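You operate a simulated robot arm through the tools that you are given. There is no shell and no other tool.

You run a simulated two-armed robot. Do the job below in one go: nothing can be reset, and whatever is moved stays where it is left.

TASK
Tidy the tray: stray dot and curled strip go on the scrap card.
Fine: lift the dot with the blue pad and put the pad back; leave sheet and roll as they lie. Set down upright: blue dot pad.
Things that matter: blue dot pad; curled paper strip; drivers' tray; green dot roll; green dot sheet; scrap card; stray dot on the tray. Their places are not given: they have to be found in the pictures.

It is judged by the outcome, as a careful person would: the job done as asked, and still so three seconds after it is handed in. It fails if anything else is knocked over, pushed out of place, dropped, spilled or broken. Flat cloth is picked up by pressing the open fingertips on it (5 to 10 N) and closing them slowly along it; thin cloth reads only 2 to 8 mm in the jaws.

THE ROBOT
Two 7-joint arms with two-finger grippers on one trunk that stands fixed in place. Base frame: the origin is at the foot of the trunk, x ahead of it, y to its left, z up; the work surface is at about z = 66. Lengths are in cm, angles in degrees, forces in N, time in s.
The left shoulder is at [9.4, 21.6, 119.7], the right one opposite. With the tool pointing down near the work surface each hand reaches from about 16 to 84 cm from the base axis, measured 20 degrees to its own side. Payload 3.43 kg a hand.
The TCP of each hand is the grasp point between the finger pads, 2 cm short of the fingertips. In the tool frame z runs along the fingers and y along their closing line. The gripper opens to 12.4 cm. The gripper's body begins 9.3 cm behind the TCP.
Orientation is that of the tool frame in the base frame, as [roll, pitch, yaw] about the fixed x, y, z axes, in that order (R = Rz(yaw) Ry(pitch) Rx(roll)). With the fingers straight down and closing along the base's y, the tool's x points along the base's -x, its y along +y and its z along -z.

THE INTERFACE
- The arms move only by the tool play_rows. It takes "left_deltas", "right_deltas" or both (then of equal length, played together; a hand with none holds still); each is text: rows parted by semicolons, each of 7 numbers parted by spaces: the turn, a rotation vector about the tool's x, y, z in degrees, then the shift along the tool's x, y, z in cm, then the opening, from 0 (shut) to 1 (fully open). In form: rx ry rz x y z hand; .... A call has 1 to 20 rows; each row is the pose to reach, as a shift and turn from the pose commanded when the call began, along the tool's axes at that moment. A row lasts 0.2 s, in which the tool goes at most 5 cm and 8.6 degrees; a call with a longer step from one row to the next is refused whole, and so is a gripper value outside its range. Where a pose cannot be reached the arm comes as near as it can. A force on the tool above 40 N (or 10 N above the force at the start of the call, whichever is more), or a blocked arm, ends the call early, and 0.2 s more pass. Each finger travels about 7.2 cm/s and halts on what it meets, pressing with about 43 N; the grip force reading is that of the motor and also rises with nothing between the fingers. The clock runs only during rows and for 0.2 s after the last one: add rows that repeat a pose to give the fingers time. It gives the time, the measured TCP pose, the force on the tool (base axes), the opening and the grip force at its end, in the units of the frame above (readings bear some noise), with the torque about the TCP (base axes, N m) and any sound that the robot's microphone picked up, and new pictures: "views" is both (left out), scene, wrist or none (wrist: the cameras of the hands that moved).
- Cameras (640 x 400 px; columns grow to the right, rows downward): "scene" is now at [20.73, 5.64, 133.44]; the picture's right is [0.65, -0.76, 0.00], its down [-0.61, -0.52, -0.59] and it looks along [0.45, 0.39, -0.80] (base axes); focal length 315 px, centre (320, 200). "left" rides on the left gripper at [8.2, -1.4, -14] in its tool frame; the picture's right is [0.17, 0.99, 0.00], its down [-0.83, 0.14, -0.54] and it looks along [-0.53, 0.09, 0.84] (tool axes); focal length 243 px, centre (320, 200). "right" rides on the right gripper at [8.2, 1.4, -14] in its tool frame; the picture's right is [-0.17, 0.99, 0.00], its down [-0.83, -0.14, -0.54] and it looks along [-0.53, -0.09, 0.84] (tool axes); focal length 243 px, centre (320, 200).
- raise_lower(by): slides the trunk up (or, below 0, down) by that many cm; the arms and the scene camera ride with it, the base frame stays. It gives what a move gives, with no picture.
- pan_tilt(pan, tilt): turns the head with the scene camera to pan (to the left, within 80 degrees either way) and tilt (down, from -29 to 69), counted from straight ahead of the robot. It gives what a move gives, and a new picture of the scene camera.
- point_at(camera, pixels): for up to 12 pixels [column, row] of the newest picture of that camera ("zoom" is the newest enlarged one), the place [x, y, z] in the base frame of the surface seen there, good to about 0.2 cm, but the place of the scene camera against the robot may be out by one fixed shift of up to 1.2 cm in any direction. The clock stands still meanwhile.
- inspect(camera, box): a new picture of the part [left, top, right, bottom] of that camera's present view, enlarged. The clock stands still meanwhile.
- hand_in(): hands the job in; it is judged then, once.

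Unless the task says otherwise, let go and move clear before handing in.

The tools are called after "Emit:" by a JSON object that holds its "op" and its "data". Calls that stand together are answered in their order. play_rows: Moves the arms, as the interface text tells. Its arguments: {"type":"object","properties":{"left_deltas":{"type":"string"},"right_deltas":{"type":"string"},"views":{"type":"string","enum":["both","scene","wrist","none"]}},"required":[]} The other tools are called the same way: raise_lower (by) slides the trunk up or down; pan_tilt (pan, tilt) turns the head that bears the scene camera; point_at (camera, pixels) gives the place of the surface under pixels of a picture; inspect (camera, box) takes an enlarged picture of a part of a camera's view; hand_in () hands the job in.

At the start:

```text
clock: 0.0
left_position: [45.91, 55.77, 92.42]
left_orientation: [179.9, 0.1, 180.0]
left_force: [0.4, -0.7, -1.0]
left_ft_torque: [0.0, 0.03, 0.01]
left_opening: 12.39
left_grip_force: 0.1
right_position: [51.27, 1.75, 94.48]
right_orientation: [180.0, -0.1, -179.9]
right_force: [-0.3, 0.8, -0.2]
right_ft_torque: [-0.01, 0.01, -0.02]
right_opening: 12.42
right_grip_force: 0.0
trunk travel left (down, up): [-35.0, 24.1]
head pan, tilt: [40.5, 53.6]
```

scene: 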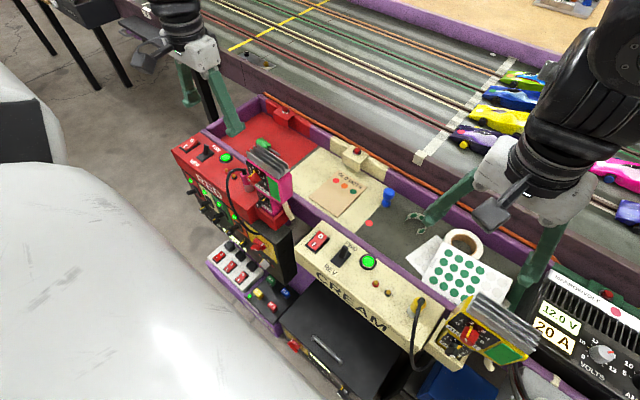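
right: 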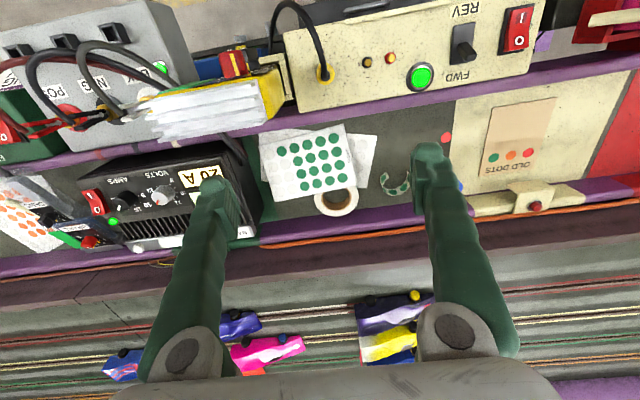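
left: 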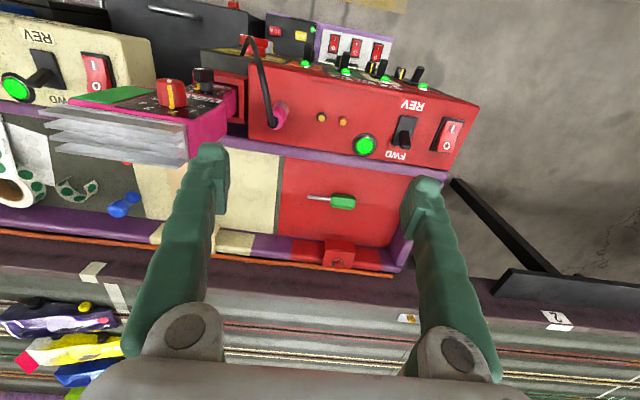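

The scene picture shows the tray with the scrap card ("OLD DOTS") near (340,195), a blue pad near (388,197), a red/pink dot near (368,223), a curled strip near (415,222), and the sheet and roll near (460,265). I'll zoom in to see the details.

Emit:
{"op": "inspect", "data": {"camera": "scene", "box": [290, 150, 490, 275]}}

Emit:
{"op": "inspect", "data": {"camera": "right", "box": [340, 80, 600, 240]}}

Emit:
{"op": "inspect", "data": {"camera": "left", "box": [0, 120, 240, 270]}}

```text
3.20 times, centred on (390, 212) of scene
```

zoom: 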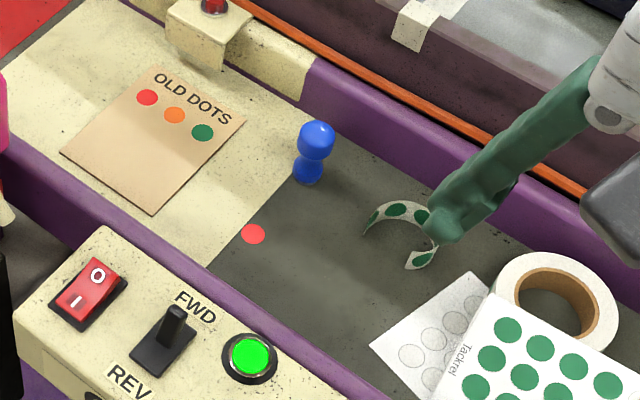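

```text
2.46 times, centred on (470, 160) of right
```

zoom: 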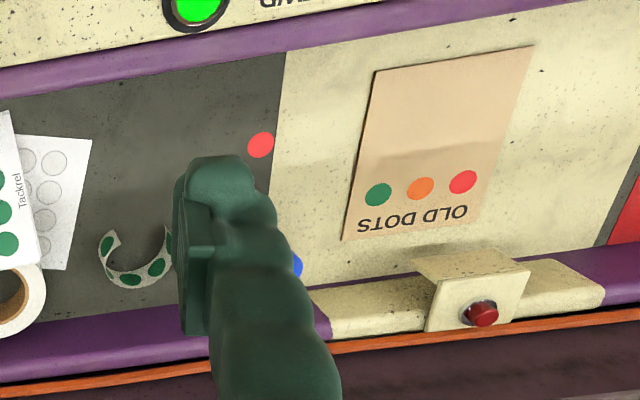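

```text
2.67 times, centred on (120, 195) of left
```

zoom: 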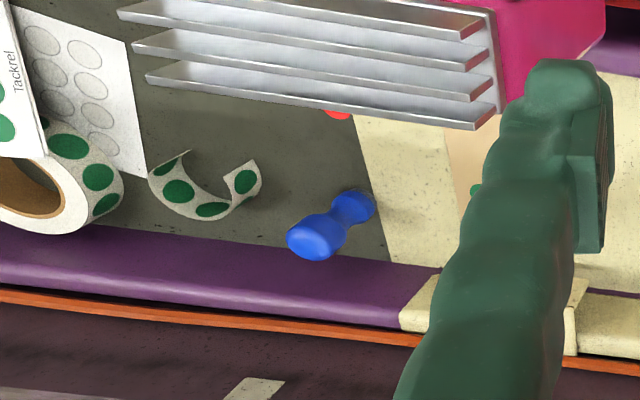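

The pad stands upright at scene (388,197), the dot is at (368,223), and the strip is an arc lying on its edge near (420,222). I'll measure places with all the cameras to compare the scene shift.

Emit:
{"op": "point_at", "data": {"camera": "scene", "pixels": [[369, 223], [388, 191], [386, 206], [330, 170], [367, 188], [337, 216], [308, 197], [405, 221], [414, 216], [424, 229], [353, 181], [345, 187]]}}

Emit:
{"op": "point_at", "data": {"camera": "right", "pixels": [[446, 138], [493, 108], [556, 98], [530, 170], [479, 177], [493, 158], [511, 155], [527, 153], [386, 178], [393, 193], [406, 188], [461, 188]]}}

Emit:
{"op": "point_at", "data": {"camera": "left", "pixels": [[127, 162], [117, 210], [137, 197], [60, 185], [68, 197], [80, 199], [90, 188], [94, 182], [178, 190], [150, 205], [110, 150], [20, 195]]}}

```text
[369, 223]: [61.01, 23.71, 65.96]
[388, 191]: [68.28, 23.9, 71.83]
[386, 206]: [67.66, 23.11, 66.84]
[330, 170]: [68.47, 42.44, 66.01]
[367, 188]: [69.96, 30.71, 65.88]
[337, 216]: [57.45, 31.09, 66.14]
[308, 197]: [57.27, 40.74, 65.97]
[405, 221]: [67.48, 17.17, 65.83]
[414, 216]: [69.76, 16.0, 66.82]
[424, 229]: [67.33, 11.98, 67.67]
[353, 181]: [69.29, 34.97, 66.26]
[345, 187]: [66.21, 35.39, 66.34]
```

```text
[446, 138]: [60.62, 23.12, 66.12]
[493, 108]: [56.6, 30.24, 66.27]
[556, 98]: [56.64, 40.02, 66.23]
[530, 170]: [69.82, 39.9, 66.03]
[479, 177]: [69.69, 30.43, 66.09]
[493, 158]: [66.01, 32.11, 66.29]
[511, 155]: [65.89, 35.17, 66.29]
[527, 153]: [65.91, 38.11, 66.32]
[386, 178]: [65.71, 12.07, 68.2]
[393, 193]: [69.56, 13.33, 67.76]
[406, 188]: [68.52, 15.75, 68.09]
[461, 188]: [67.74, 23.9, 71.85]
```

```text
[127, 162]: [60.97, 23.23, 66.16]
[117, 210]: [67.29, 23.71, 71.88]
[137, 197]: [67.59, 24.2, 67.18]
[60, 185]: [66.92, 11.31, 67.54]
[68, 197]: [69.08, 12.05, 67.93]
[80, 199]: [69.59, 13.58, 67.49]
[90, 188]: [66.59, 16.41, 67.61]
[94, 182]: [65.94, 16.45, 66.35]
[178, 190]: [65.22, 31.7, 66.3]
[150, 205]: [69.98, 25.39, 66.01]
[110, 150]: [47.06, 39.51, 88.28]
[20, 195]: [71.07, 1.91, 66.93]
```

Wrist-camera places agree with each other (dot ≈ [60.7,23.2,66.1], pad top ≈ [67.5,23.8,71.9]), and the scene camera is off by about half a cm. Next I measure the obstacles around: the controllers (265,165), the consoles, the tray walls and the power supply.

Emit:
{"op": "point_at", "data": {"camera": "scene", "pixels": [[265, 155], [280, 185], [262, 140], [317, 242], [342, 255], [369, 262], [355, 152], [400, 185], [440, 222], [500, 330], [460, 330], [310, 215]]}}

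Emit:
{"op": "point_at", "data": {"camera": "right", "pixels": [[210, 110], [270, 90], [200, 190], [160, 190], [530, 195], [400, 212], [420, 75], [440, 95], [330, 75], [372, 165], [340, 200], [320, 160]]}}

Emit:
{"op": "point_at", "data": {"camera": "left", "pixels": [[60, 130], [130, 100], [200, 120], [240, 100], [180, 160], [342, 202], [335, 250], [250, 240], [100, 225], [60, 215], [360, 145], [290, 60]]}}

Emit:
{"op": "inspect", "data": {"camera": "scene", "box": [360, 170, 450, 240]}}

```text
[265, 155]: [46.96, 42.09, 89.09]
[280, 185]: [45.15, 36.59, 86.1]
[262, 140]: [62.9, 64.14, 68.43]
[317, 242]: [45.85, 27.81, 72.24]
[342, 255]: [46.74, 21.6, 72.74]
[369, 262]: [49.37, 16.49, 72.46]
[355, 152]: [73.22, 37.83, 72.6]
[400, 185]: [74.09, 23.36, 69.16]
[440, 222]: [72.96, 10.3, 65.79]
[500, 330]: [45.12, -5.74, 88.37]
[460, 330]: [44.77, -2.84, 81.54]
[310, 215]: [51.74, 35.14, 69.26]
```

```text
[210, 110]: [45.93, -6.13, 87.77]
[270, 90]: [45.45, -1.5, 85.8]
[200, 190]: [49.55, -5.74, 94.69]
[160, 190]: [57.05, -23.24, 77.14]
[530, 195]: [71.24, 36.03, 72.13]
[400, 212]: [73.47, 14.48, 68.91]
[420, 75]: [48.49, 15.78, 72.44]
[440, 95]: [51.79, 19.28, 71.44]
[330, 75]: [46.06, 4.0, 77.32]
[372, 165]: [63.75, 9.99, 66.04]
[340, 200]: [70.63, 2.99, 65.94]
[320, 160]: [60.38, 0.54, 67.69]
```

```text
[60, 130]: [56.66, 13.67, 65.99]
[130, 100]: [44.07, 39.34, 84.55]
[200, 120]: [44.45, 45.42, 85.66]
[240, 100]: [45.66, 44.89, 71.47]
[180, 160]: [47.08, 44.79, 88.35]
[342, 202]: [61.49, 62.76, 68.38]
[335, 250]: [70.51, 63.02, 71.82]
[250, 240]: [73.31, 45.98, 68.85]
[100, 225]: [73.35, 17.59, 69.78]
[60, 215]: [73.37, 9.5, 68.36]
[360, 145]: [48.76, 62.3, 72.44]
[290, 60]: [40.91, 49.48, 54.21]
```

```text
5.71 times, centred on (405, 205) of scene
```

zoom: 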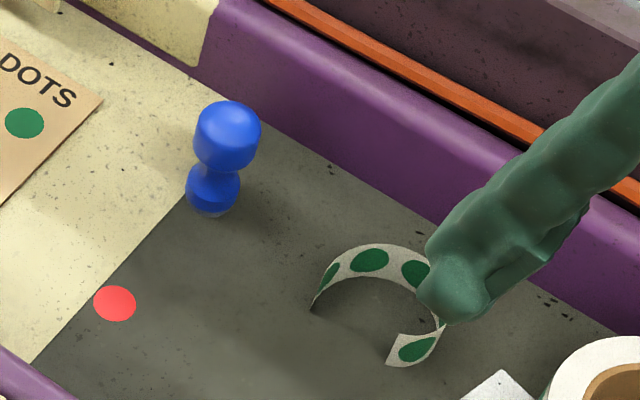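

The tray floor is at z≈66, its walls reach 69–72.5, and the pink controller at about [46,40,89] is the tall thing to keep clear of. I'll raise the right hand out of the way to the right and bring the left hand forward over the tray at height, half closed.

Emit:
{"op": "play_rows", "data": {"left_deltas": "0 0 0 0 0 -2 1; 0 0 0 -3 0 -4 0.9; 0 0 0 -7 0 -4 0.8; 0 0 0 -11 0 -4 0.7; 0 0 0 -15 0 -4 0.6; 0 0 0 -19 0 -4 0.5; 0 0 0 -21.7 0 -4 0.5; 0 0 0 -21.7 -4 -4 0.5; 0 0 0 -21.7 -8 -4 0.5; 0 0 0 -21.7 -12 -4 0.5; 0 0 0 -21.7 -16 -4 0.5", "right_deltas": "0 0 0 0 0 -2 1; 0 0 0 0 0 -4 1; 0 0 0 0 -1 -6 1; 0 0 0 0 -4 -6 1; 0 0 0 0 -7 -6 1; 0 0 0 0 -10 -6 1; 0 0 0 0 -13 -6 1; 0 0 0 0 -14 -6 1; 0 0 0 0 -14 -6 1; 0 0 0 0 -14 -6 1; 0 0 0 0 -14 -6 1", "views": "both"}}

```text
clock: 2.4
left_position: [67.67, 39.67, 96.35]
left_orientation: [179.9, 0.1, 179.9]
left_force: [-0.2, 0.7, -0.4]
left_ft_torque: [0.02, 0.01, 0.05]
left_opening: 6.21
left_grip_force: 0.0
right_position: [51.11, -12.2, 100.28]
right_orientation: [-180.0, 0.0, 180.0]
right_force: [0.2, -0.9, 0.5]
right_ft_torque: [0.01, 0.03, -0.01]
right_opening: 12.41
right_grip_force: 0.1
trunk travel left (down, up): [-35.0, 24.1]
head pan, tilt: [40.5, 53.6]
```

scene: 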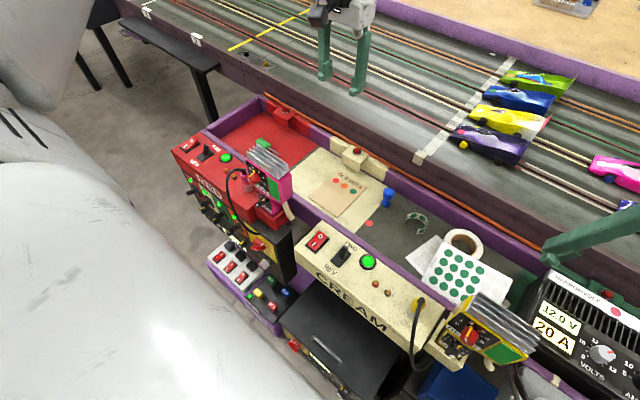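
right: 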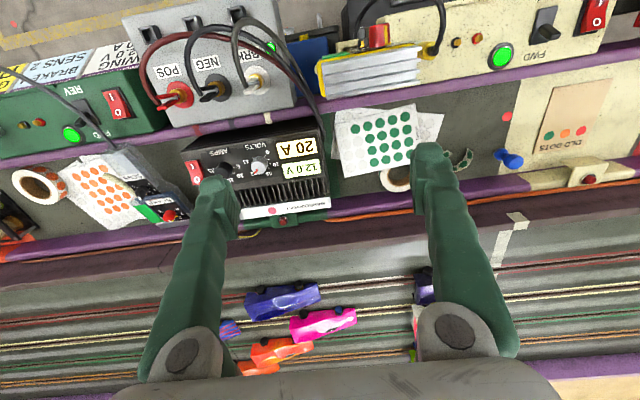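
left: 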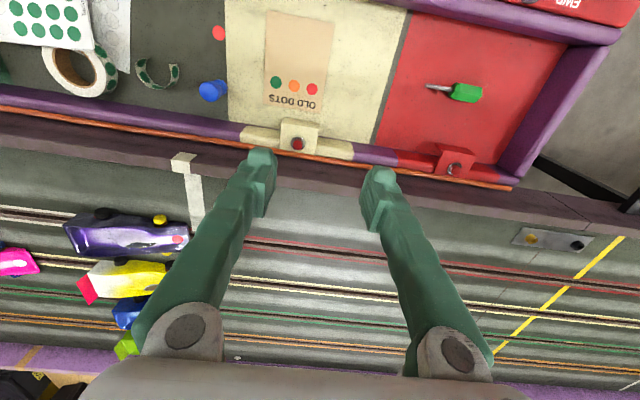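

Left wrist view is unobstructed now: pad at (212,90), dot at (218,33), strip arc at (135–178,60–88), card at (265–330,12–110). I'll re-measure them from here and zoom on pad and strip.

Emit:
{"op": "point_at", "data": {"camera": "left", "pixels": [[218, 33], [207, 92], [219, 86], [138, 66], [146, 83], [160, 86], [175, 78], [176, 66], [266, 11], [334, 14], [322, 110], [262, 103]]}}

Emit:
{"op": "inspect", "data": {"camera": "left", "box": [120, 10, 264, 110]}}

Emit:
{"op": "inspect", "data": {"camera": "scene", "box": [350, 175, 440, 245]}}

```text
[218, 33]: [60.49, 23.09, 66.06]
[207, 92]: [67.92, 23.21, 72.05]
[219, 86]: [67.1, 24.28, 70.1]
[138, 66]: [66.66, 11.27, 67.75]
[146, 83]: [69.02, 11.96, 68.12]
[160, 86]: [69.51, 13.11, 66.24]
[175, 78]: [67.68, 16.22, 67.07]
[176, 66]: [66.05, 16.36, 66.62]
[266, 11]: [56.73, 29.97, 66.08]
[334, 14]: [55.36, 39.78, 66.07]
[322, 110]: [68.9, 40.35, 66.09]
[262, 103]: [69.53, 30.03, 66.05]
```

```text
4.00 times, centred on (192, 60) of left
```

zoom: 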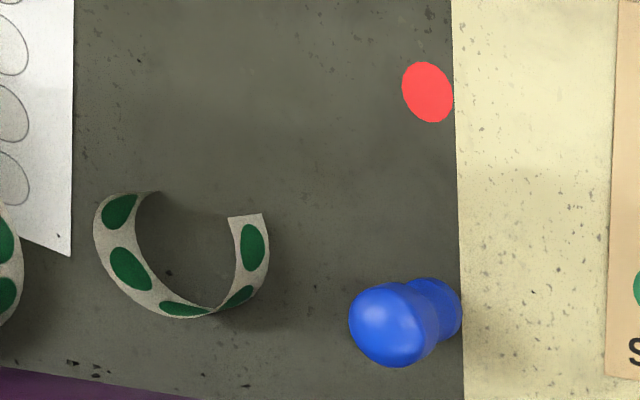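

```text
5.71 times, centred on (395, 210) of scene
```

zoom: 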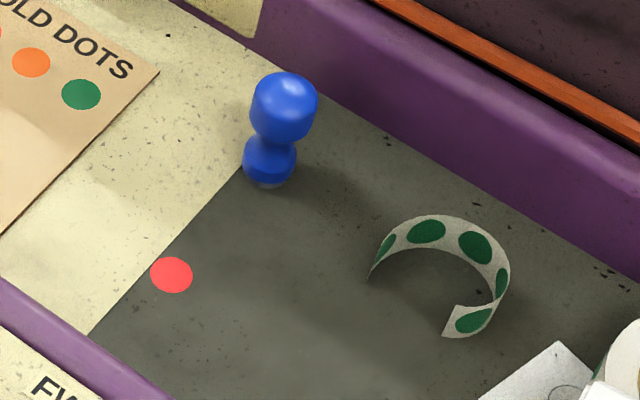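

Pad stands at about [67.6,23.6] with top at z≈72. I'll bring the left hand over it at z≈80 (tips at 78) to look down between the fingers.

Emit:
{"op": "play_rows", "data": {"left_deltas": "0 0 0 0 -4 2 0.5; 0 0 0 0 -8 5 0.5; 0 0 0 0 -12 9 0.5; 0 0 0 0 -15 13 0.5; 0 0 0 0 -16.1 16 0.5; 0 0 0 0 -16.1 16 0.5", "views": "both"}}

```text
refused: row 3 steps farther than a row can; nothing moved
```

The call was refused because a step exceeded 5 cm. I'll use finer steps.

Emit:
{"op": "play_rows", "data": {"left_deltas": "0 0 0 0 -3.5 2 0.5; 0 0 0 0 -7 5 0.5; 0 0 0 0 -10.5 8 0.5; 0 0 0 0 -13.5 11 0.5; 0 0 0 0 -15.5 14 0.5; 0 0 0 0 -16.1 16 0.5; 0 0 0 0 -16.1 16 0.5", "views": "both"}}

```text
clock: 4.0
left_position: [63.13, 28.53, 81.37]
left_orientation: [-179.8, 0.1, 180.0]
left_force: [-0.2, -0.2, -0.2]
left_ft_torque: [0.01, -0.01, 0.01]
left_opening: 6.2
left_grip_force: 0.1
left hand out of reach, approached as far as the arm can: row 2, 3, 4, 5, 6, 7
right_position: [51.02, -12.15, 100.28]
right_orientation: [-179.9, 0.1, 179.9]
right_force: [-0.1, 0.8, 0.4]
right_ft_torque: [0.03, 0.01, 0.01]
right_opening: 12.4
right_grip_force: 0.0
trunk travel left (down, up): [-35.0, 24.1]
head pan, tilt: [40.5, 53.6]
```

scene: 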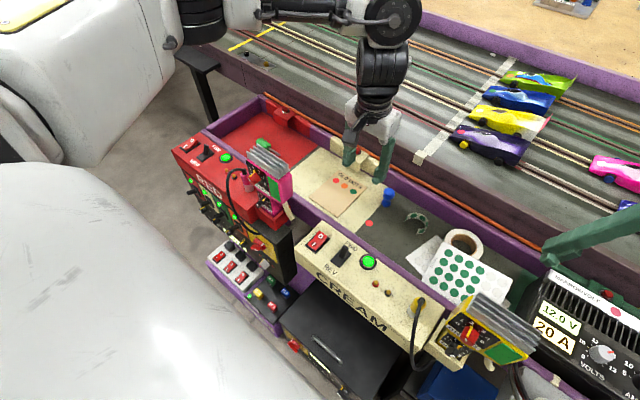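
left: 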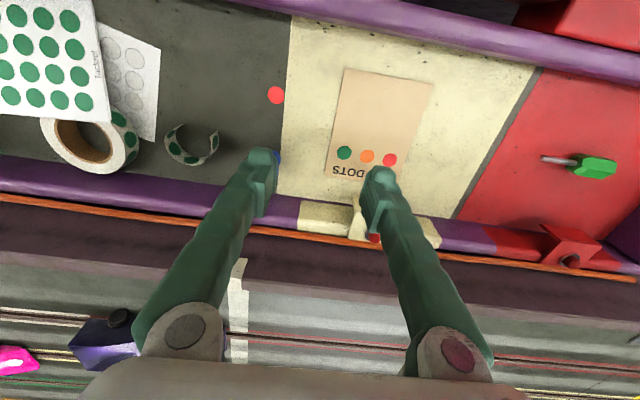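

The arm stopped short at [63.1,28.5,81.4]: it seems to hit a joint limit in this elbow posture. I'll raise the hand to see what commanded pose it works from and try another route.

Emit:
{"op": "play_rows", "data": {"left_deltas": "0 0 0 0 0 -3 0.5; 0 0 0 0 0 -6 0.5; 0 0 0 0 0 -10 0.5; 0 0 0 0 0 -14 0.5; 0 0 0 0 0 -16 0.5; 0 0 0 0 0 -16 0.5", "views": "scene"}}

```text
clock: 5.4
left_position: [62.43, 29.12, 97.55]
left_orientation: [-179.8, 0.2, -180.0]
left_force: [0.0, -0.5, -0.2]
left_ft_torque: [0.03, -0.02, 0.0]
left_opening: 6.18
left_grip_force: 0.2
left hand out of reach, approached as far as the arm can: row 4, 5, 6
right_position: [51.1, -12.09, 100.39]
right_orientation: [179.9, 0.0, 180.0]
right_force: [-0.2, -0.4, 0.2]
right_ft_torque: [-0.02, 0.01, -0.01]
right_opening: 12.43
right_grip_force: 0.2
trunk travel left (down, up): [-35.0, 24.1]
head pan, tilt: [40.5, 53.6]
```

scene: 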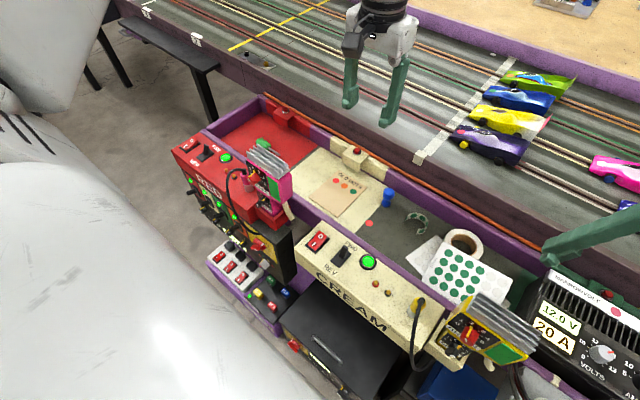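

The commanded pose resets to where the arm ended, and it's still limited here. I'll pull the hand back toward the robot and to y≈23 at height (clear of the pink controller, top z≈89), so the arm re-folds, then extend forward.

Emit:
{"op": "play_rows", "data": {"left_deltas": "0 0 0 3 0 0 0.5; 0 0 0 6 -1 0 0.5; 0 0 0 9 -2 0 0.5; 0 0 0 12 -3 0 0.5; 0 0 0 15 -4.5 0 0.5; 0 0 0 18 -6 0 0.5; 0 0 0 18 -6 0 0.5", "views": "scene"}}

```text
clock: 7.0
left_position: [48.53, 25.14, 97.64]
left_orientation: [-179.9, 0.0, -179.9]
left_force: [-0.4, -0.7, -0.5]
left_ft_torque: [-0.01, -0.02, 0.0]
left_opening: 6.2
left_grip_force: 0.0
left hand out of reach, approached as far as the arm can: row 5, 6, 7
right_position: [51.26, -12.17, 100.38]
right_orientation: [180.0, -0.1, 180.0]
right_force: [0.6, 0.1, -1.0]
right_ft_torque: [-0.03, -0.02, -0.04]
right_opening: 12.37
right_grip_force: 0.1
trunk travel left (down, up): [-35.0, 24.1]
head pan, tilt: [40.5, 53.6]
```

scene: 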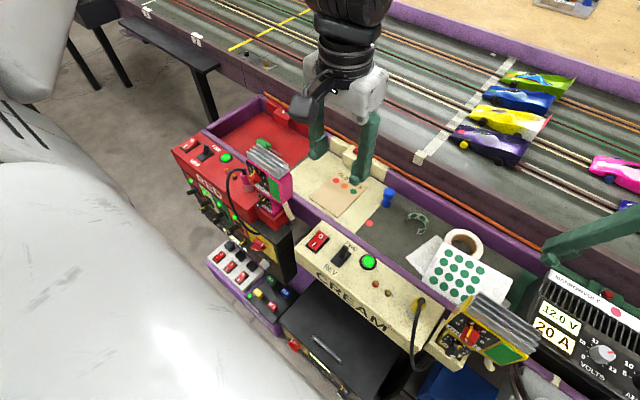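

The hand got stuck again at y≈25, so it's likely a wrist-roll limit at this yaw. I'll test turning the tool about its own axis (clockwise from above) while moving on toward -y.

Emit:
{"op": "play_rows", "data": {"left_deltas": "0 0 8 0 0 0 0.5; 0 0 16 0 0 0 0.5; 0 0 24 0 0 0 0.5; 0 0 30 0 0 0 0.5; 0 0 30 0 -2 0 0.5; 0 0 30 0 -4 0 0.5; 0 0 30 0 -6 0 0.5; 0 0 30 0 -6 0 0.5", "views": "scene"}}

```text
clock: 8.8
left_position: [48.21, 20.29, 97.71]
left_orientation: [-179.9, 0.2, 150.0]
left_force: [0.5, -0.4, 0.0]
left_ft_torque: [-0.04, -0.02, 0.01]
left_opening: 6.2
left_grip_force: 0.0
left hand out of reach, approached as far as the arm can: row 7, 8
right_position: [50.97, -12.22, 100.47]
right_orientation: [-180.0, 0.0, -180.0]
right_force: [0.4, 0.2, -0.1]
right_ft_torque: [-0.02, -0.02, 0.01]
right_opening: 12.39
right_grip_force: 0.1
trunk travel left (down, up): [-35.0, 24.1]
head pan, tilt: [40.5, 53.6]
```

scene: 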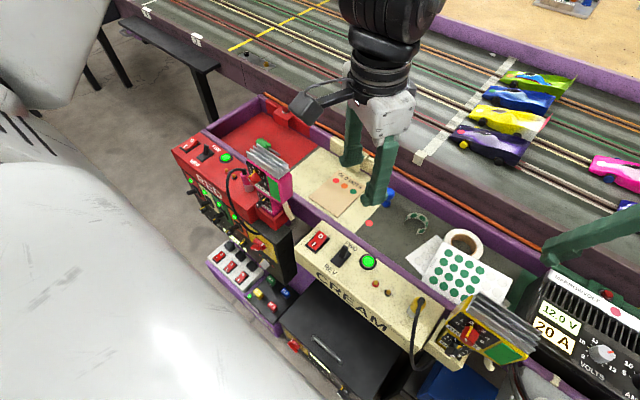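

Turning the tool clears the limit (yaw 150 now reaches y≈20). I'll extend forward toward the pad at about z=86, turning a further 15 degrees.

Emit:
{"op": "play_rows", "data": {"left_deltas": "0 0 4 -2.5 2 0 0.5; 0 0 8 -5 4 1.5 0.5; 0 0 12 -7.5 6.2 3.5 0.5; 0 0 15 -10 8.3 5.5 0.5; 0 0 15 -12.5 10.4 8 0.5; 0 0 15 -15.1 12.5 10.5 0.5; 0 0 15 -15.1 12.5 12 0.5; 0 0 15 -15.1 12.5 12 0.5", "views": "both"}}

```text
clock: 10.6
left_position: [63.04, 28.17, 86.07]
left_orientation: [-180.0, 0.2, 135.0]
left_force: [-0.9, -0.1, 0.1]
left_ft_torque: [0.0, -0.05, -0.04]
left_opening: 6.2
left_grip_force: 0.0
left hand out of reach, approached as far as the arm can: row 1, 2, 3, 4, 5, 6, 7, 8
right_position: [51.1, -12.11, 100.44]
right_orientation: [180.0, -0.1, 180.0]
right_force: [-0.2, 0.1, 0.4]
right_ft_torque: [0.04, -0.02, -0.02]
right_opening: 12.4
right_grip_force: 0.1
trunk travel left (down, up): [-35.0, 24.1]
head pan, tilt: [40.5, 53.6]
```

scene: 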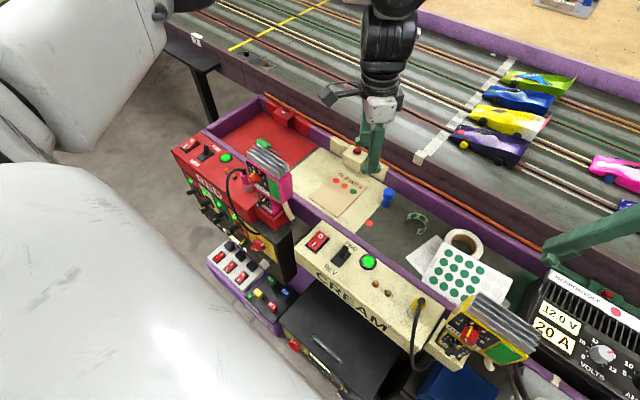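
left: 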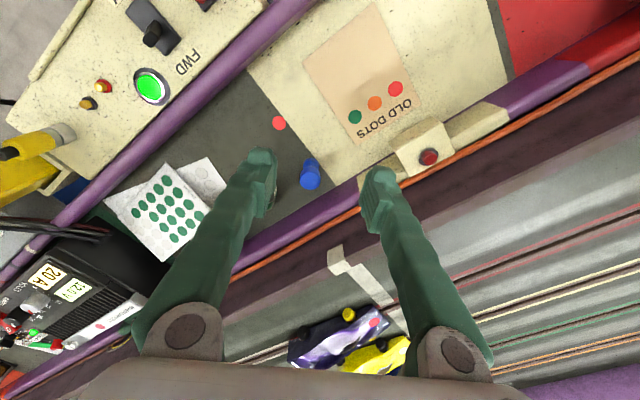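

The hand stops at nearly the same place ([63.0,28.2]) at another yaw and height, so it's an arm-posture limit rather than yaw. I'll look at the arm's posture with the head before choosing which arm or route to use.

Emit:
{"op": "pan_tilt", "data": {"pan": 60, "tilt": 10}}

Emit:
{"op": "pan_tilt", "data": {"pan": 0, "tilt": 35}}

Emit:
{"op": "pan_tilt", "data": {"pan": -45, "tilt": 35}}

```text
clock: 11.7
left_position: [63.12, 28.14, 86.12]
left_orientation: [-180.0, 0.3, 134.9]
left_force: [-0.2, 0.2, 0.2]
left_ft_torque: [0.01, 0.0, 0.01]
left_opening: 6.21
left_grip_force: 0.0
right_position: [51.13, -12.27, 100.38]
right_orientation: [180.0, 0.0, 180.0]
right_force: [0.2, 0.4, 0.6]
right_ft_torque: [-0.02, -0.01, 0.0]
right_opening: 12.43
right_grip_force: 0.0
trunk travel left (down, up): [-35.0, 24.1]
head pan, tilt: [60.0, 10.0]
```

scene: 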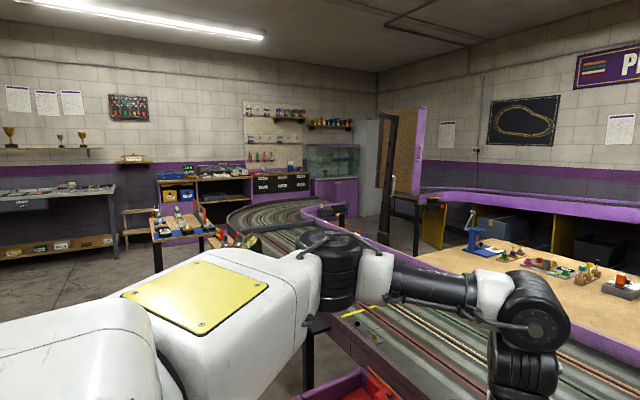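

```text
clock: 13.0
left_position: [63.14, 28.12, 86.08]
left_orientation: [180.0, 0.3, 135.0]
left_force: [0.1, -0.5, -0.1]
left_ft_torque: [-0.02, 0.01, -0.01]
left_opening: 6.21
left_grip_force: 0.1
right_position: [51.04, -12.18, 100.42]
right_orientation: [-180.0, 0.1, 180.0]
right_force: [-0.1, 0.2, -0.5]
right_ft_torque: [0.07, 0.03, -0.01]
right_opening: 12.4
right_grip_force: 0.0
trunk travel left (down, up): [-35.0, 24.1]
head pan, tilt: [0.0, 35.0]
```

scene: 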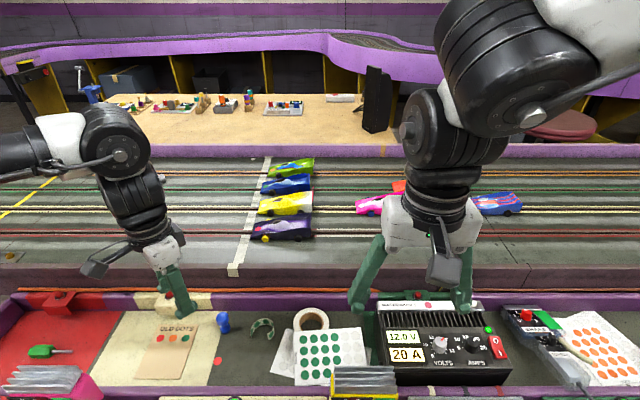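

```text
clock: 14.1
left_position: [63.05, 28.19, 86.05]
left_orientation: [-179.9, 0.4, 135.0]
left_force: [-0.3, 0.5, 0.2]
left_ft_torque: [0.02, -0.01, 0.03]
left_opening: 6.2
left_grip_force: 0.1
right_position: [51.09, -12.19, 100.41]
right_orientation: [180.0, 0.0, -180.0]
right_force: [-0.2, -0.2, 0.6]
right_ft_torque: [0.03, -0.02, 0.0]
right_opening: 12.41
right_grip_force: 0.1
trunk travel left (down, up): [-35.0, 24.1]
head pan, tilt: [-45.0, 35.0]
```

scene: 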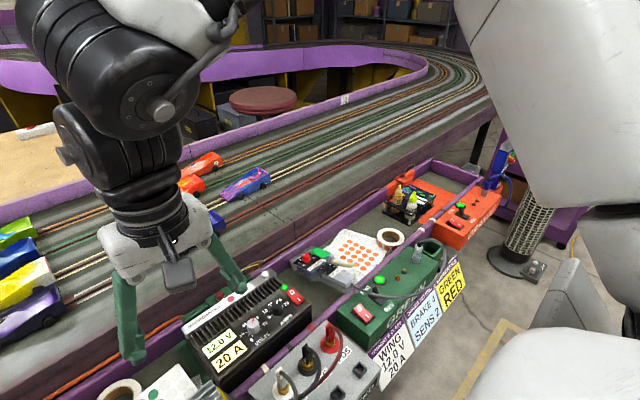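

The left arm's elbow is far out to the left with the forearm horizontal. I'll look at that view again and measure where elbow and wrist are to understand the limit.

Emit:
{"op": "pan_tilt", "data": {"pan": 60, "tilt": 15}}

```text
clock: 15.9
left_position: [63.06, 28.15, 86.1]
left_orientation: [-179.9, 0.3, 135.0]
left_force: [0.6, -0.3, 0.5]
left_ft_torque: [0.02, 0.0, -0.01]
left_opening: 6.21
left_grip_force: 0.0
right_position: [51.15, -12.23, 100.42]
right_orientation: [180.0, 0.0, 180.0]
right_force: [0.5, 1.1, -1.7]
right_ft_torque: [0.0, 0.0, 0.0]
right_opening: 12.41
right_grip_force: 0.0
trunk travel left (down, up): [-35.0, 24.1]
head pan, tilt: [60.0, 15.0]
```

scene: 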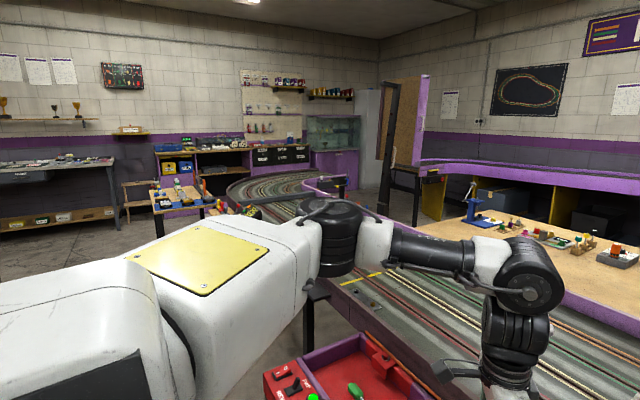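

Emit:
{"op": "point_at", "data": {"camera": "scene", "pixels": [[200, 260], [290, 240], [335, 215], [335, 260], [375, 245], [435, 255], [490, 260], [530, 270], [505, 330], [90, 300], [230, 340], [510, 370]]}}

```text
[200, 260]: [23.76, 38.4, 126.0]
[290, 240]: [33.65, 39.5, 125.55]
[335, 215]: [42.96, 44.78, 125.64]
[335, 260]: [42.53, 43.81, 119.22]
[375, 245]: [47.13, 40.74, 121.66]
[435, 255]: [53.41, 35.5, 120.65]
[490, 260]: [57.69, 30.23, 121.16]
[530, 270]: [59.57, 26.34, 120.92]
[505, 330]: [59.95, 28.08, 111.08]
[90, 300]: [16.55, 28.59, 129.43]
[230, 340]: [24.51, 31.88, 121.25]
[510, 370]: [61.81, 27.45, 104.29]
```

The left wrist sits at about [62,28,119] and the elbow at [43,47,120]. The right arm began at y≈+2, well across its mirror limit, so another posture branch must exist. I'll look at the right arm's posture for comparison.

Emit:
{"op": "pan_tilt", "data": {"pan": -40, "tilt": 15}}

```text
clock: 17.7
left_position: [63.12, 28.06, 86.11]
left_orientation: [-180.0, 0.2, 135.1]
left_force: [0.9, 1.0, 0.2]
left_ft_torque: [-0.02, -0.04, -0.01]
left_opening: 6.21
left_grip_force: 0.1
right_position: [51.11, -12.19, 100.34]
right_orientation: [-179.9, 0.1, -179.9]
right_force: [1.1, 1.2, -0.1]
right_ft_torque: [0.02, 0.02, -0.02]
right_opening: 12.37
right_grip_force: 0.1
trunk travel left (down, up): [-35.0, 24.1]
head pan, tilt: [-40.0, 15.0]
```

scene: 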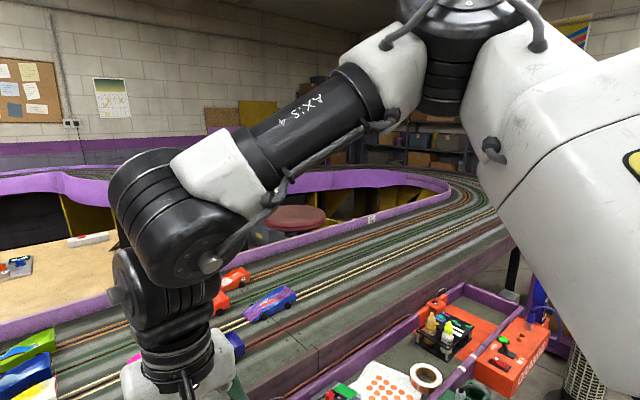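

Emit:
{"op": "point_at", "data": {"camera": "scene", "pixels": [[500, 90], [570, 200], [450, 70], [455, 20], [395, 85], [315, 120], [220, 175], [185, 190], [200, 230], [165, 300], [170, 350], [600, 120]]}}

```text
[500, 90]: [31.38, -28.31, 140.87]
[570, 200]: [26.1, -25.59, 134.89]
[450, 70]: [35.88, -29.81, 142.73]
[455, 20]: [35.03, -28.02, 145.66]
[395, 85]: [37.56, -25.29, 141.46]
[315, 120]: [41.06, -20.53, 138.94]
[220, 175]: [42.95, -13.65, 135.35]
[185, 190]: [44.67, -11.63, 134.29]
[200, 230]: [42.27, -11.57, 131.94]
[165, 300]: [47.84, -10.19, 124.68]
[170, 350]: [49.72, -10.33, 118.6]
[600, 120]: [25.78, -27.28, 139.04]
```

The right arm works with its elbow raised high (≈[37,-31,144]), while the left has its elbow flat out to the side. I'll lift the left hand high and back so its elbow has to rise, watching the arm with the head.

Emit:
{"op": "pan_tilt", "data": {"pan": 45, "tilt": 20}}

Emit:
{"op": "play_rows", "data": {"left_deltas": "0 0 0 1.5 0 -3 0.5; 0 0 0 3.5 -0.5 -6 0.5; 0 0 0 5.5 -1 -9 0.5; 0 0 0 7.5 -2 -12 0.5; 0 0 0 9.5 -2.5 -15 0.5; 0 0 0 11.3 -2.8 -18 0.5; 0 0 0 11.3 -2.8 -21 0.5; 0 0 0 11.3 -2.8 -25 0.5; 0 0 0 11.3 -2.8 -28 0.5; 0 0 0 11.3 -2.8 -28 0.5", "views": "scene"}}

```text
clock: 19.3
left_position: [63.01, 28.1, 86.01]
left_orientation: [-180.0, 0.3, 135.0]
left_force: [0.3, 1.0, 0.1]
left_ft_torque: [0.04, 0.02, 0.01]
left_opening: 6.21
left_grip_force: 0.1
right_position: [51.08, -12.18, 100.44]
right_orientation: [-180.0, 0.0, -179.9]
right_force: [0.6, -0.3, -0.9]
right_ft_torque: [-0.02, 0.01, -0.02]
right_opening: 12.37
right_grip_force: 0.0
trunk travel left (down, up): [-35.0, 24.1]
head pan, tilt: [45.0, 20.0]
```

scene: 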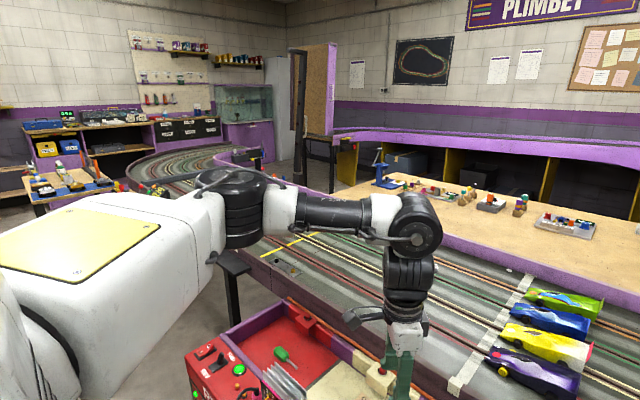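

```text
clock: 21.5
left_position: [52.81, 34.37, 114.33]
left_orientation: [-179.9, 0.1, 134.9]
left_force: [0.3, 0.8, -1.3]
left_ft_torque: [0.02, 0.0, 0.0]
left_opening: 6.23
left_grip_force: 0.1
right_position: [51.09, -12.26, 100.41]
right_orientation: [180.0, 0.0, -179.9]
right_force: [-0.5, -0.2, 0.6]
right_ft_torque: [0.01, 0.05, 0.03]
right_opening: 12.41
right_grip_force: 0.1
trunk travel left (down, up): [-35.0, 24.1]
head pan, tilt: [45.0, 20.0]
```

scene: 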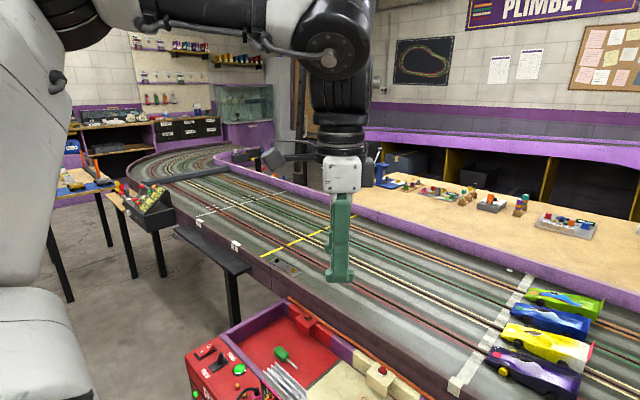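

The elbow is now raised. Next I move inward (−y) at this height toward [58,18,114].

Emit:
{"op": "play_rows", "data": {"left_deltas": "0 0 0 -3 -1.6 0 0.5; 0 0 0 -6 -3.1 0 0.5; 0 0 0 -9 -4.7 0 0.5; 0 0 0 -12.2 -6.3 0 0.5; 0 0 0 -15.2 -7.9 0 0.5; 0 0 0 -15.2 -7.9 0 0.5", "views": "scene"}}

```text
clock: 22.9
left_position: [52.97, 25.95, 111.92]
left_orientation: [-179.9, 0.5, 135.0]
left_force: [-0.7, 0.6, 0.4]
left_ft_torque: [-0.01, -0.04, 0.01]
left_opening: 6.2
left_grip_force: 0.1
left hand out of reach, approached as far as the arm can: row 2, 3, 4, 5, 6
right_position: [51.03, -12.22, 100.31]
right_orientation: [179.9, 0.0, -179.9]
right_force: [-0.3, 1.0, -0.1]
right_ft_torque: [0.03, -0.02, 0.03]
right_opening: 12.4
right_grip_force: 0.1
trunk travel left (down, up): [-35.0, 24.1]
head pan, tilt: [45.0, 20.0]
```

scene: 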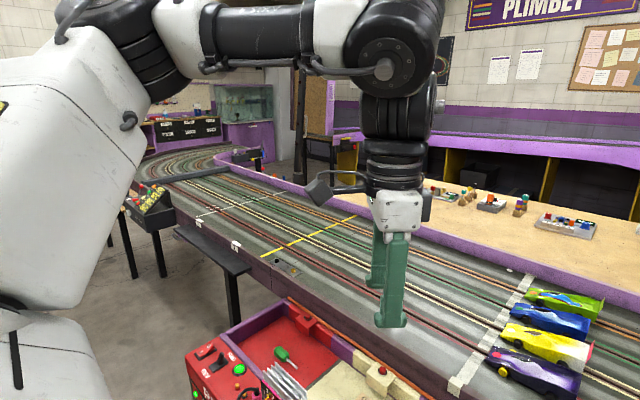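

Still limited at [53,26,112]. I'll measure the elbow and shoulder parts in this posture.

Emit:
{"op": "point_at", "data": {"camera": "scene", "pixels": [[30, 250], [70, 120], [120, 110], [140, 60], [190, 45], [250, 40], [330, 40], [385, 60], [390, 120], [395, 180], [20, 180], [100, 60]]}}

Emit:
{"op": "pan_tilt", "data": {"pan": 75, "tilt": 0}}

```text
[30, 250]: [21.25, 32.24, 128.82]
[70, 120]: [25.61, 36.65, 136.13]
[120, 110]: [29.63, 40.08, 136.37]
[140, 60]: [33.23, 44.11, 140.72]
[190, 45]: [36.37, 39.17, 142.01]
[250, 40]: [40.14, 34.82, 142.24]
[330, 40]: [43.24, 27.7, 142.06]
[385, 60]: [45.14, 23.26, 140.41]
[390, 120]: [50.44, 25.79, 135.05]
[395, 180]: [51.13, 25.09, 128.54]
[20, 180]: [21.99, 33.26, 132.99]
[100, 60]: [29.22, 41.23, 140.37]
```

```text
clock: 23.9
left_position: [53.04, 26.03, 111.88]
left_orientation: [-179.9, 0.4, 135.0]
left_force: [0.0, 0.1, 0.8]
left_ft_torque: [0.03, -0.01, 0.01]
left_opening: 6.2
left_grip_force: 0.0
right_position: [51.12, -12.3, 100.32]
right_orientation: [-180.0, 0.0, -180.0]
right_force: [0.0, 0.8, -0.3]
right_ft_torque: [0.0, 0.01, 0.0]
right_opening: 12.4
right_grip_force: 0.1
trunk travel left (down, up): [-35.0, 24.1]
head pan, tilt: [75.0, 0.0]
```

scene: 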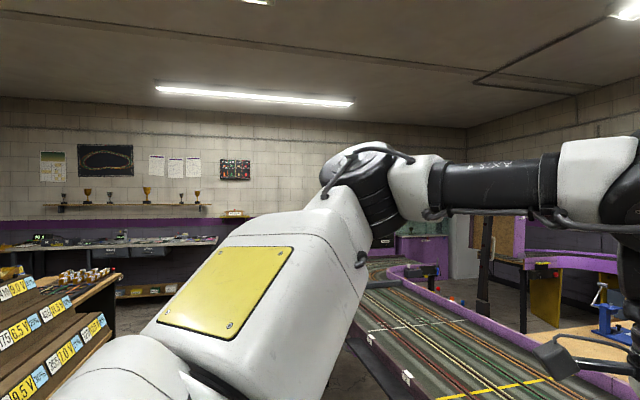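

The upper arm seems held at about 38° left by a shoulder limit, but tilting the fingers outward adds reach (the wrist is about 33 cm above the TCP). I'll turn the head back to the tray and reach over the pad with about a 20° tilt about the closing axis.

Emit:
{"op": "pan_tilt", "data": {"pan": 35, "tilt": 50}}

Emit:
{"op": "play_rows", "data": {"left_deltas": "0 -2.5 0 -1.5 1.08 3.0 0.5; 0 -5 0 -3 2.16 6 0.5; 0 -7.5 0 -4.5 3.24 9 0.5; 0 -10 0 -6 4.3 12 0.5; 0 -12.5 0 -7.5 5.4 15 0.5; 0 -15 0 -9 6.5 18 0.5; 0 -17.5 0 -10.5 7.6 21 0.5; 0 -20 0 -12 8.6 24 0.5; 0 -20 0 -12 8.6 26 0.5; 0 -20 0 -12 8.6 26 0.5", "views": "both"}}

```text
clock: 25.0
left_position: [53.01, 25.97, 111.95]
left_orientation: [-179.9, 0.4, 135.0]
left_force: [0.3, -0.3, 1.1]
left_ft_torque: [0.02, 0.04, 0.0]
left_opening: 6.2
left_grip_force: 0.1
right_position: [51.1, -12.18, 100.43]
right_orientation: [180.0, 0.0, 180.0]
right_force: [0.6, 1.0, -0.3]
right_ft_torque: [-0.01, -0.02, 0.02]
right_opening: 12.39
right_grip_force: 0.0
trunk travel left (down, up): [-35.0, 24.1]
head pan, tilt: [35.0, 50.0]
```

scene: 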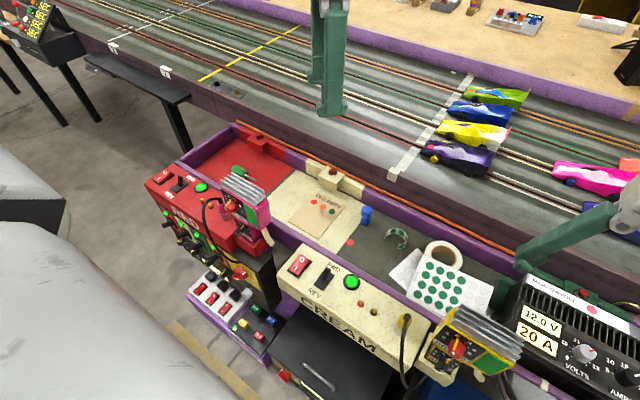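

```text
clock: 27.2
left_position: [67.43, 23.37, 85.69]
left_orientation: [180.0, 19.9, 135.1]
left_force: [0.6, -0.1, -0.4]
left_ft_torque: [0.02, 0.0, 0.03]
left_opening: 6.21
left_grip_force: 0.1
right_position: [51.19, -12.2, 100.46]
right_orientation: [180.0, -0.1, -180.0]
right_force: [1.1, 0.6, 0.3]
right_ft_torque: [-0.01, 0.01, 0.0]
right_opening: 12.41
right_grip_force: 0.1
trunk travel left (down, up): [-35.0, 24.1]
head pan, tilt: [35.0, 50.0]
```

scene: 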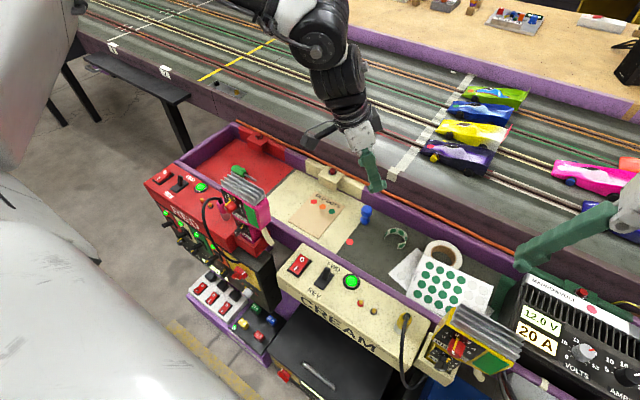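
left: 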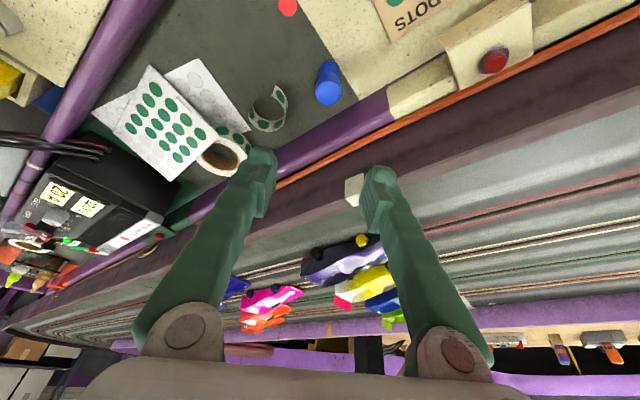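

With a 20° tilt the hand reached [67.4,23.4,85.7] fully. I'll see how much of the tilt can be undone here with the position held.

Emit:
{"op": "play_rows", "data": {"left_deltas": "0 4 0 0 0 0 0.5; 0 8 0 0 0 0 0.5; 0 12 0 0 0 0 0.5; 0 16 0 0 0 0 0.5; 0 16 0 0 0 0 0.5", "views": "none"}}

```text
clock: 28.4
left_position: [64.47, 26.3, 85.96]
left_orientation: [-180.0, 4.3, 135.0]
left_force: [-0.2, 0.3, -0.6]
left_ft_torque: [0.0, 0.0, 0.01]
left_opening: 6.22
left_grip_force: 0.0
left hand out of reach, approached as far as the arm can: row 3, 4, 5
right_position: [50.96, -12.23, 100.41]
right_orientation: [-180.0, 0.0, -180.0]
right_force: [0.0, -0.2, 0.4]
right_ft_torque: [-0.01, 0.02, 0.0]
right_opening: 12.39
right_grip_force: 0.0
trunk travel left (down, up): [-35.0, 24.1]
head pan, tilt: [35.0, 50.0]
```

About 11° of tilt is needed over the pad, so I'll use 18°. I'll raise the right hand by 14, place the left over the pad, and then lower the trunk 12 so the arm works nearer shoulder height.

Emit:
{"op": "play_rows", "data": {"left_deltas": "0 -4 0 -1.2 0.1 -1.5 0.5; 0 -8 0 -2.4 0.2 -3 0.5; 0 -12 0 -3.6 0.3 -4.5 0.5; 0 -13.7 0 -4.56 0.3 -5.67 0.5; 0 -13.7 0 -4.56 0.3 -5.67 0.5", "right_deltas": "0 0 0 0 0 -3.5 1; 0 0 0 0 0 -7 1; 0 0 0 0 0 -10.5 1; 0 0 0 0 0 -14 1; 0 0 0 0 0 -14 1", "views": "none"}}

Emit:
{"op": "raise_lower", "data": {"by": -12}}

Emit:
{"op": "pan_tilt", "data": {"pan": 38, "tilt": 48}}

Emit:
{"op": "inspect", "data": {"camera": "left", "box": [0, 0, 640, 400]}}

```text
clock: 29.6
left_position: [67.63, 23.62, 91.84]
left_orientation: [-179.9, 17.7, 135.1]
left_force: [0.1, 1.2, -0.7]
left_ft_torque: [-0.02, -0.02, 0.03]
left_opening: 6.21
left_grip_force: 0.0
right_position: [46.15, -10.21, 110.7]
right_orientation: [179.8, 0.1, 179.8]
right_force: [0.1, 0.8, 0.2]
right_ft_torque: [-0.01, 0.06, 0.04]
right_opening: 12.42
right_grip_force: 0.0
right hand out of reach, approached as far as the arm can: row 1, 2, 3, 4, 5
trunk travel left (down, up): [-35.0, 24.1]
head pan, tilt: [35.0, 50.0]
```

```text
clock: 31.1
left_position: [67.39, 23.65, 80.03]
left_orientation: [179.9, 17.7, 135.0]
left_force: [-0.2, 1.0, 1.0]
left_ft_torque: [0.01, -0.02, 0.01]
left_opening: 6.23
left_grip_force: 0.0
right_position: [46.15, -10.15, 99.15]
right_orientation: [180.0, 0.1, 180.0]
right_force: [0.5, 0.6, 0.0]
right_ft_torque: [0.02, -0.01, -0.02]
right_opening: 12.4
right_grip_force: 0.0
trunk travel left (down, up): [-23.0, 36.1]
head pan, tilt: [35.0, 50.0]
```

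```text
clock: 31.8
left_position: [67.57, 23.68, 79.96]
left_orientation: [-180.0, 17.7, 135.0]
left_force: [-0.3, 0.2, -0.1]
left_ft_torque: [0.02, 0.02, 0.0]
left_opening: 6.2
left_grip_force: 0.1
right_position: [46.27, -10.06, 99.19]
right_orientation: [-179.9, 0.0, -180.0]
right_force: [-0.2, -1.1, -0.6]
right_ft_torque: [-0.02, -0.01, 0.02]
right_opening: 12.38
right_grip_force: 0.0
trunk travel left (down, up): [-23.0, 36.1]
head pan, tilt: [38.0, 48.0]
```

scene: 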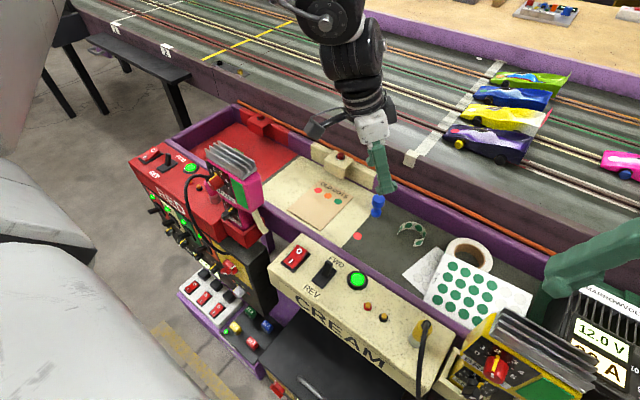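

```text
1.00 times, centred on (320, 200) of left (not enlarged: the box is as wide or as high as the picture)
```

zoom: 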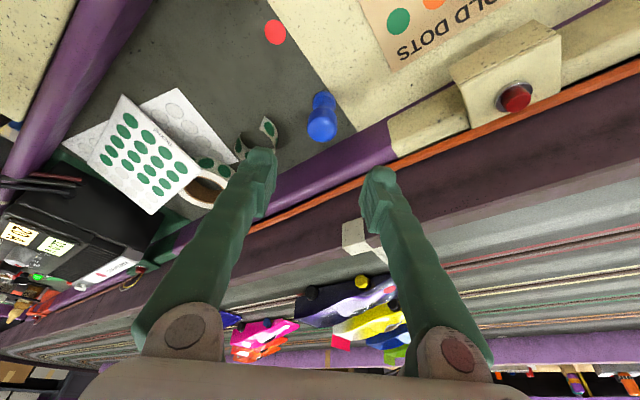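

The hand is now above the pad, which shows at (322,118) in the left view. I'll zoom to measure its axis exactly.

Emit:
{"op": "inspect", "data": {"camera": "left", "box": [272, 75, 368, 135]}}

Emit:
{"op": "point_at", "data": {"camera": "left", "pixels": [[322, 132], [322, 126], [322, 118], [310, 126], [334, 126], [323, 108], [323, 100], [323, 95], [275, 32], [320, 140]]}}

Emit:
{"op": "inspect", "data": {"camera": "scene", "box": [340, 180, 436, 240]}}

```text
6.67 times, centred on (320, 105) of left
```

zoom: 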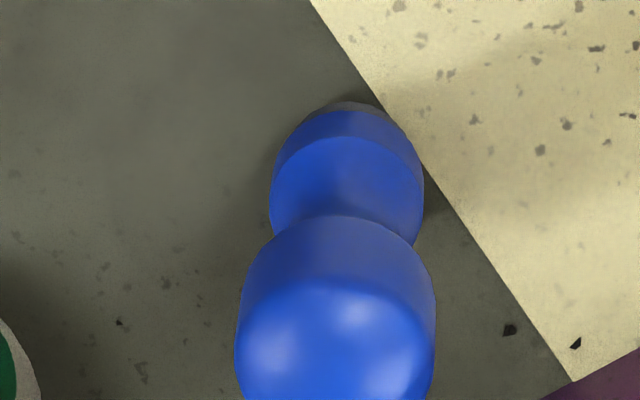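

```text
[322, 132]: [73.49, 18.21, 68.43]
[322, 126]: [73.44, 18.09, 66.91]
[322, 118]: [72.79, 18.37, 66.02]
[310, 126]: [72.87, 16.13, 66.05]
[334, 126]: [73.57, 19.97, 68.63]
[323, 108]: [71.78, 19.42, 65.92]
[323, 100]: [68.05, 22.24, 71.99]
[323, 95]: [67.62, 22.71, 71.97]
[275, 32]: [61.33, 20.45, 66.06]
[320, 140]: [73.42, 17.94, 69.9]
```

```text
6.67 times, centred on (388, 210) of scene
```

zoom: 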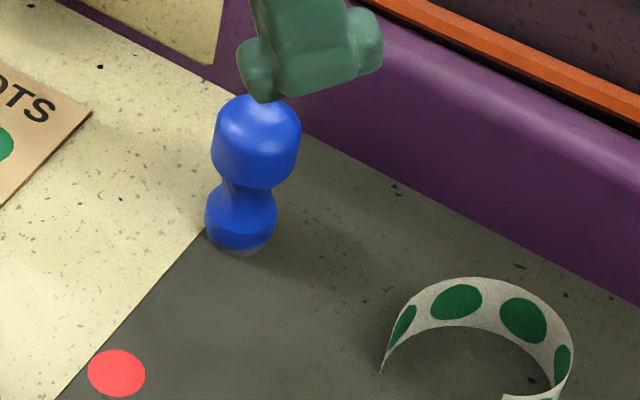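

point_at used an older left picture, so I'll zoom the left view again and measure on that zoom directly.

Emit:
{"op": "inspect", "data": {"camera": "left", "box": [272, 75, 368, 155]}}

Emit:
{"op": "point_at", "data": {"camera": "zoom", "pixels": [[335, 300], [240, 300], [430, 300], [335, 370], [335, 240], [335, 215], [340, 170], [340, 140], [345, 110], [275, 180], [420, 180], [335, 335]]}}

```text
5.00 times, centred on (320, 115) of left
```

zoom: 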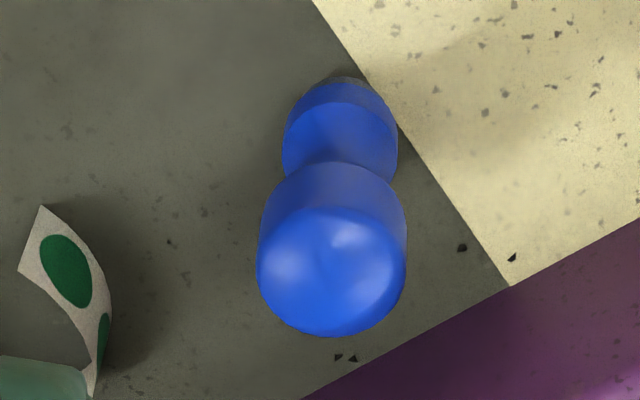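

```text
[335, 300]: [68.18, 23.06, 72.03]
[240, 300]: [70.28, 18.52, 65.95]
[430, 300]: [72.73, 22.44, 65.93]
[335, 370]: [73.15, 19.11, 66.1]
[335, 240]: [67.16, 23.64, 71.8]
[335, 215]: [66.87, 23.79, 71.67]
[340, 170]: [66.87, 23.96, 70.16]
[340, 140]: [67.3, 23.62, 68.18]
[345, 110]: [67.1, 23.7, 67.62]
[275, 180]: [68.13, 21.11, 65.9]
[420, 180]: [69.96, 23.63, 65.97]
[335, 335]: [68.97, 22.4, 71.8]
```

Emit:
{"op": "point_at", "data": {"camera": "zoom", "pixels": [[332, 265], [264, 265], [270, 285], [398, 265], [403, 255], [330, 330], [330, 207], [290, 310], [375, 310], [332, 332], [282, 135], [395, 135]]}}

```text
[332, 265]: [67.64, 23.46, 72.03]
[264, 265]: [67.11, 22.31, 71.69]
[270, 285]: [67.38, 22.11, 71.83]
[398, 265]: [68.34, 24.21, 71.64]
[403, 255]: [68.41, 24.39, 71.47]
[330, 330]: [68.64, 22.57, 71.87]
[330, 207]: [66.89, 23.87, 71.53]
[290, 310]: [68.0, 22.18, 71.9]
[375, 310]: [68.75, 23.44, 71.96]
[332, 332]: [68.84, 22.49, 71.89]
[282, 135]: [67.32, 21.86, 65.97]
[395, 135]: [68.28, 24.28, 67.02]
```

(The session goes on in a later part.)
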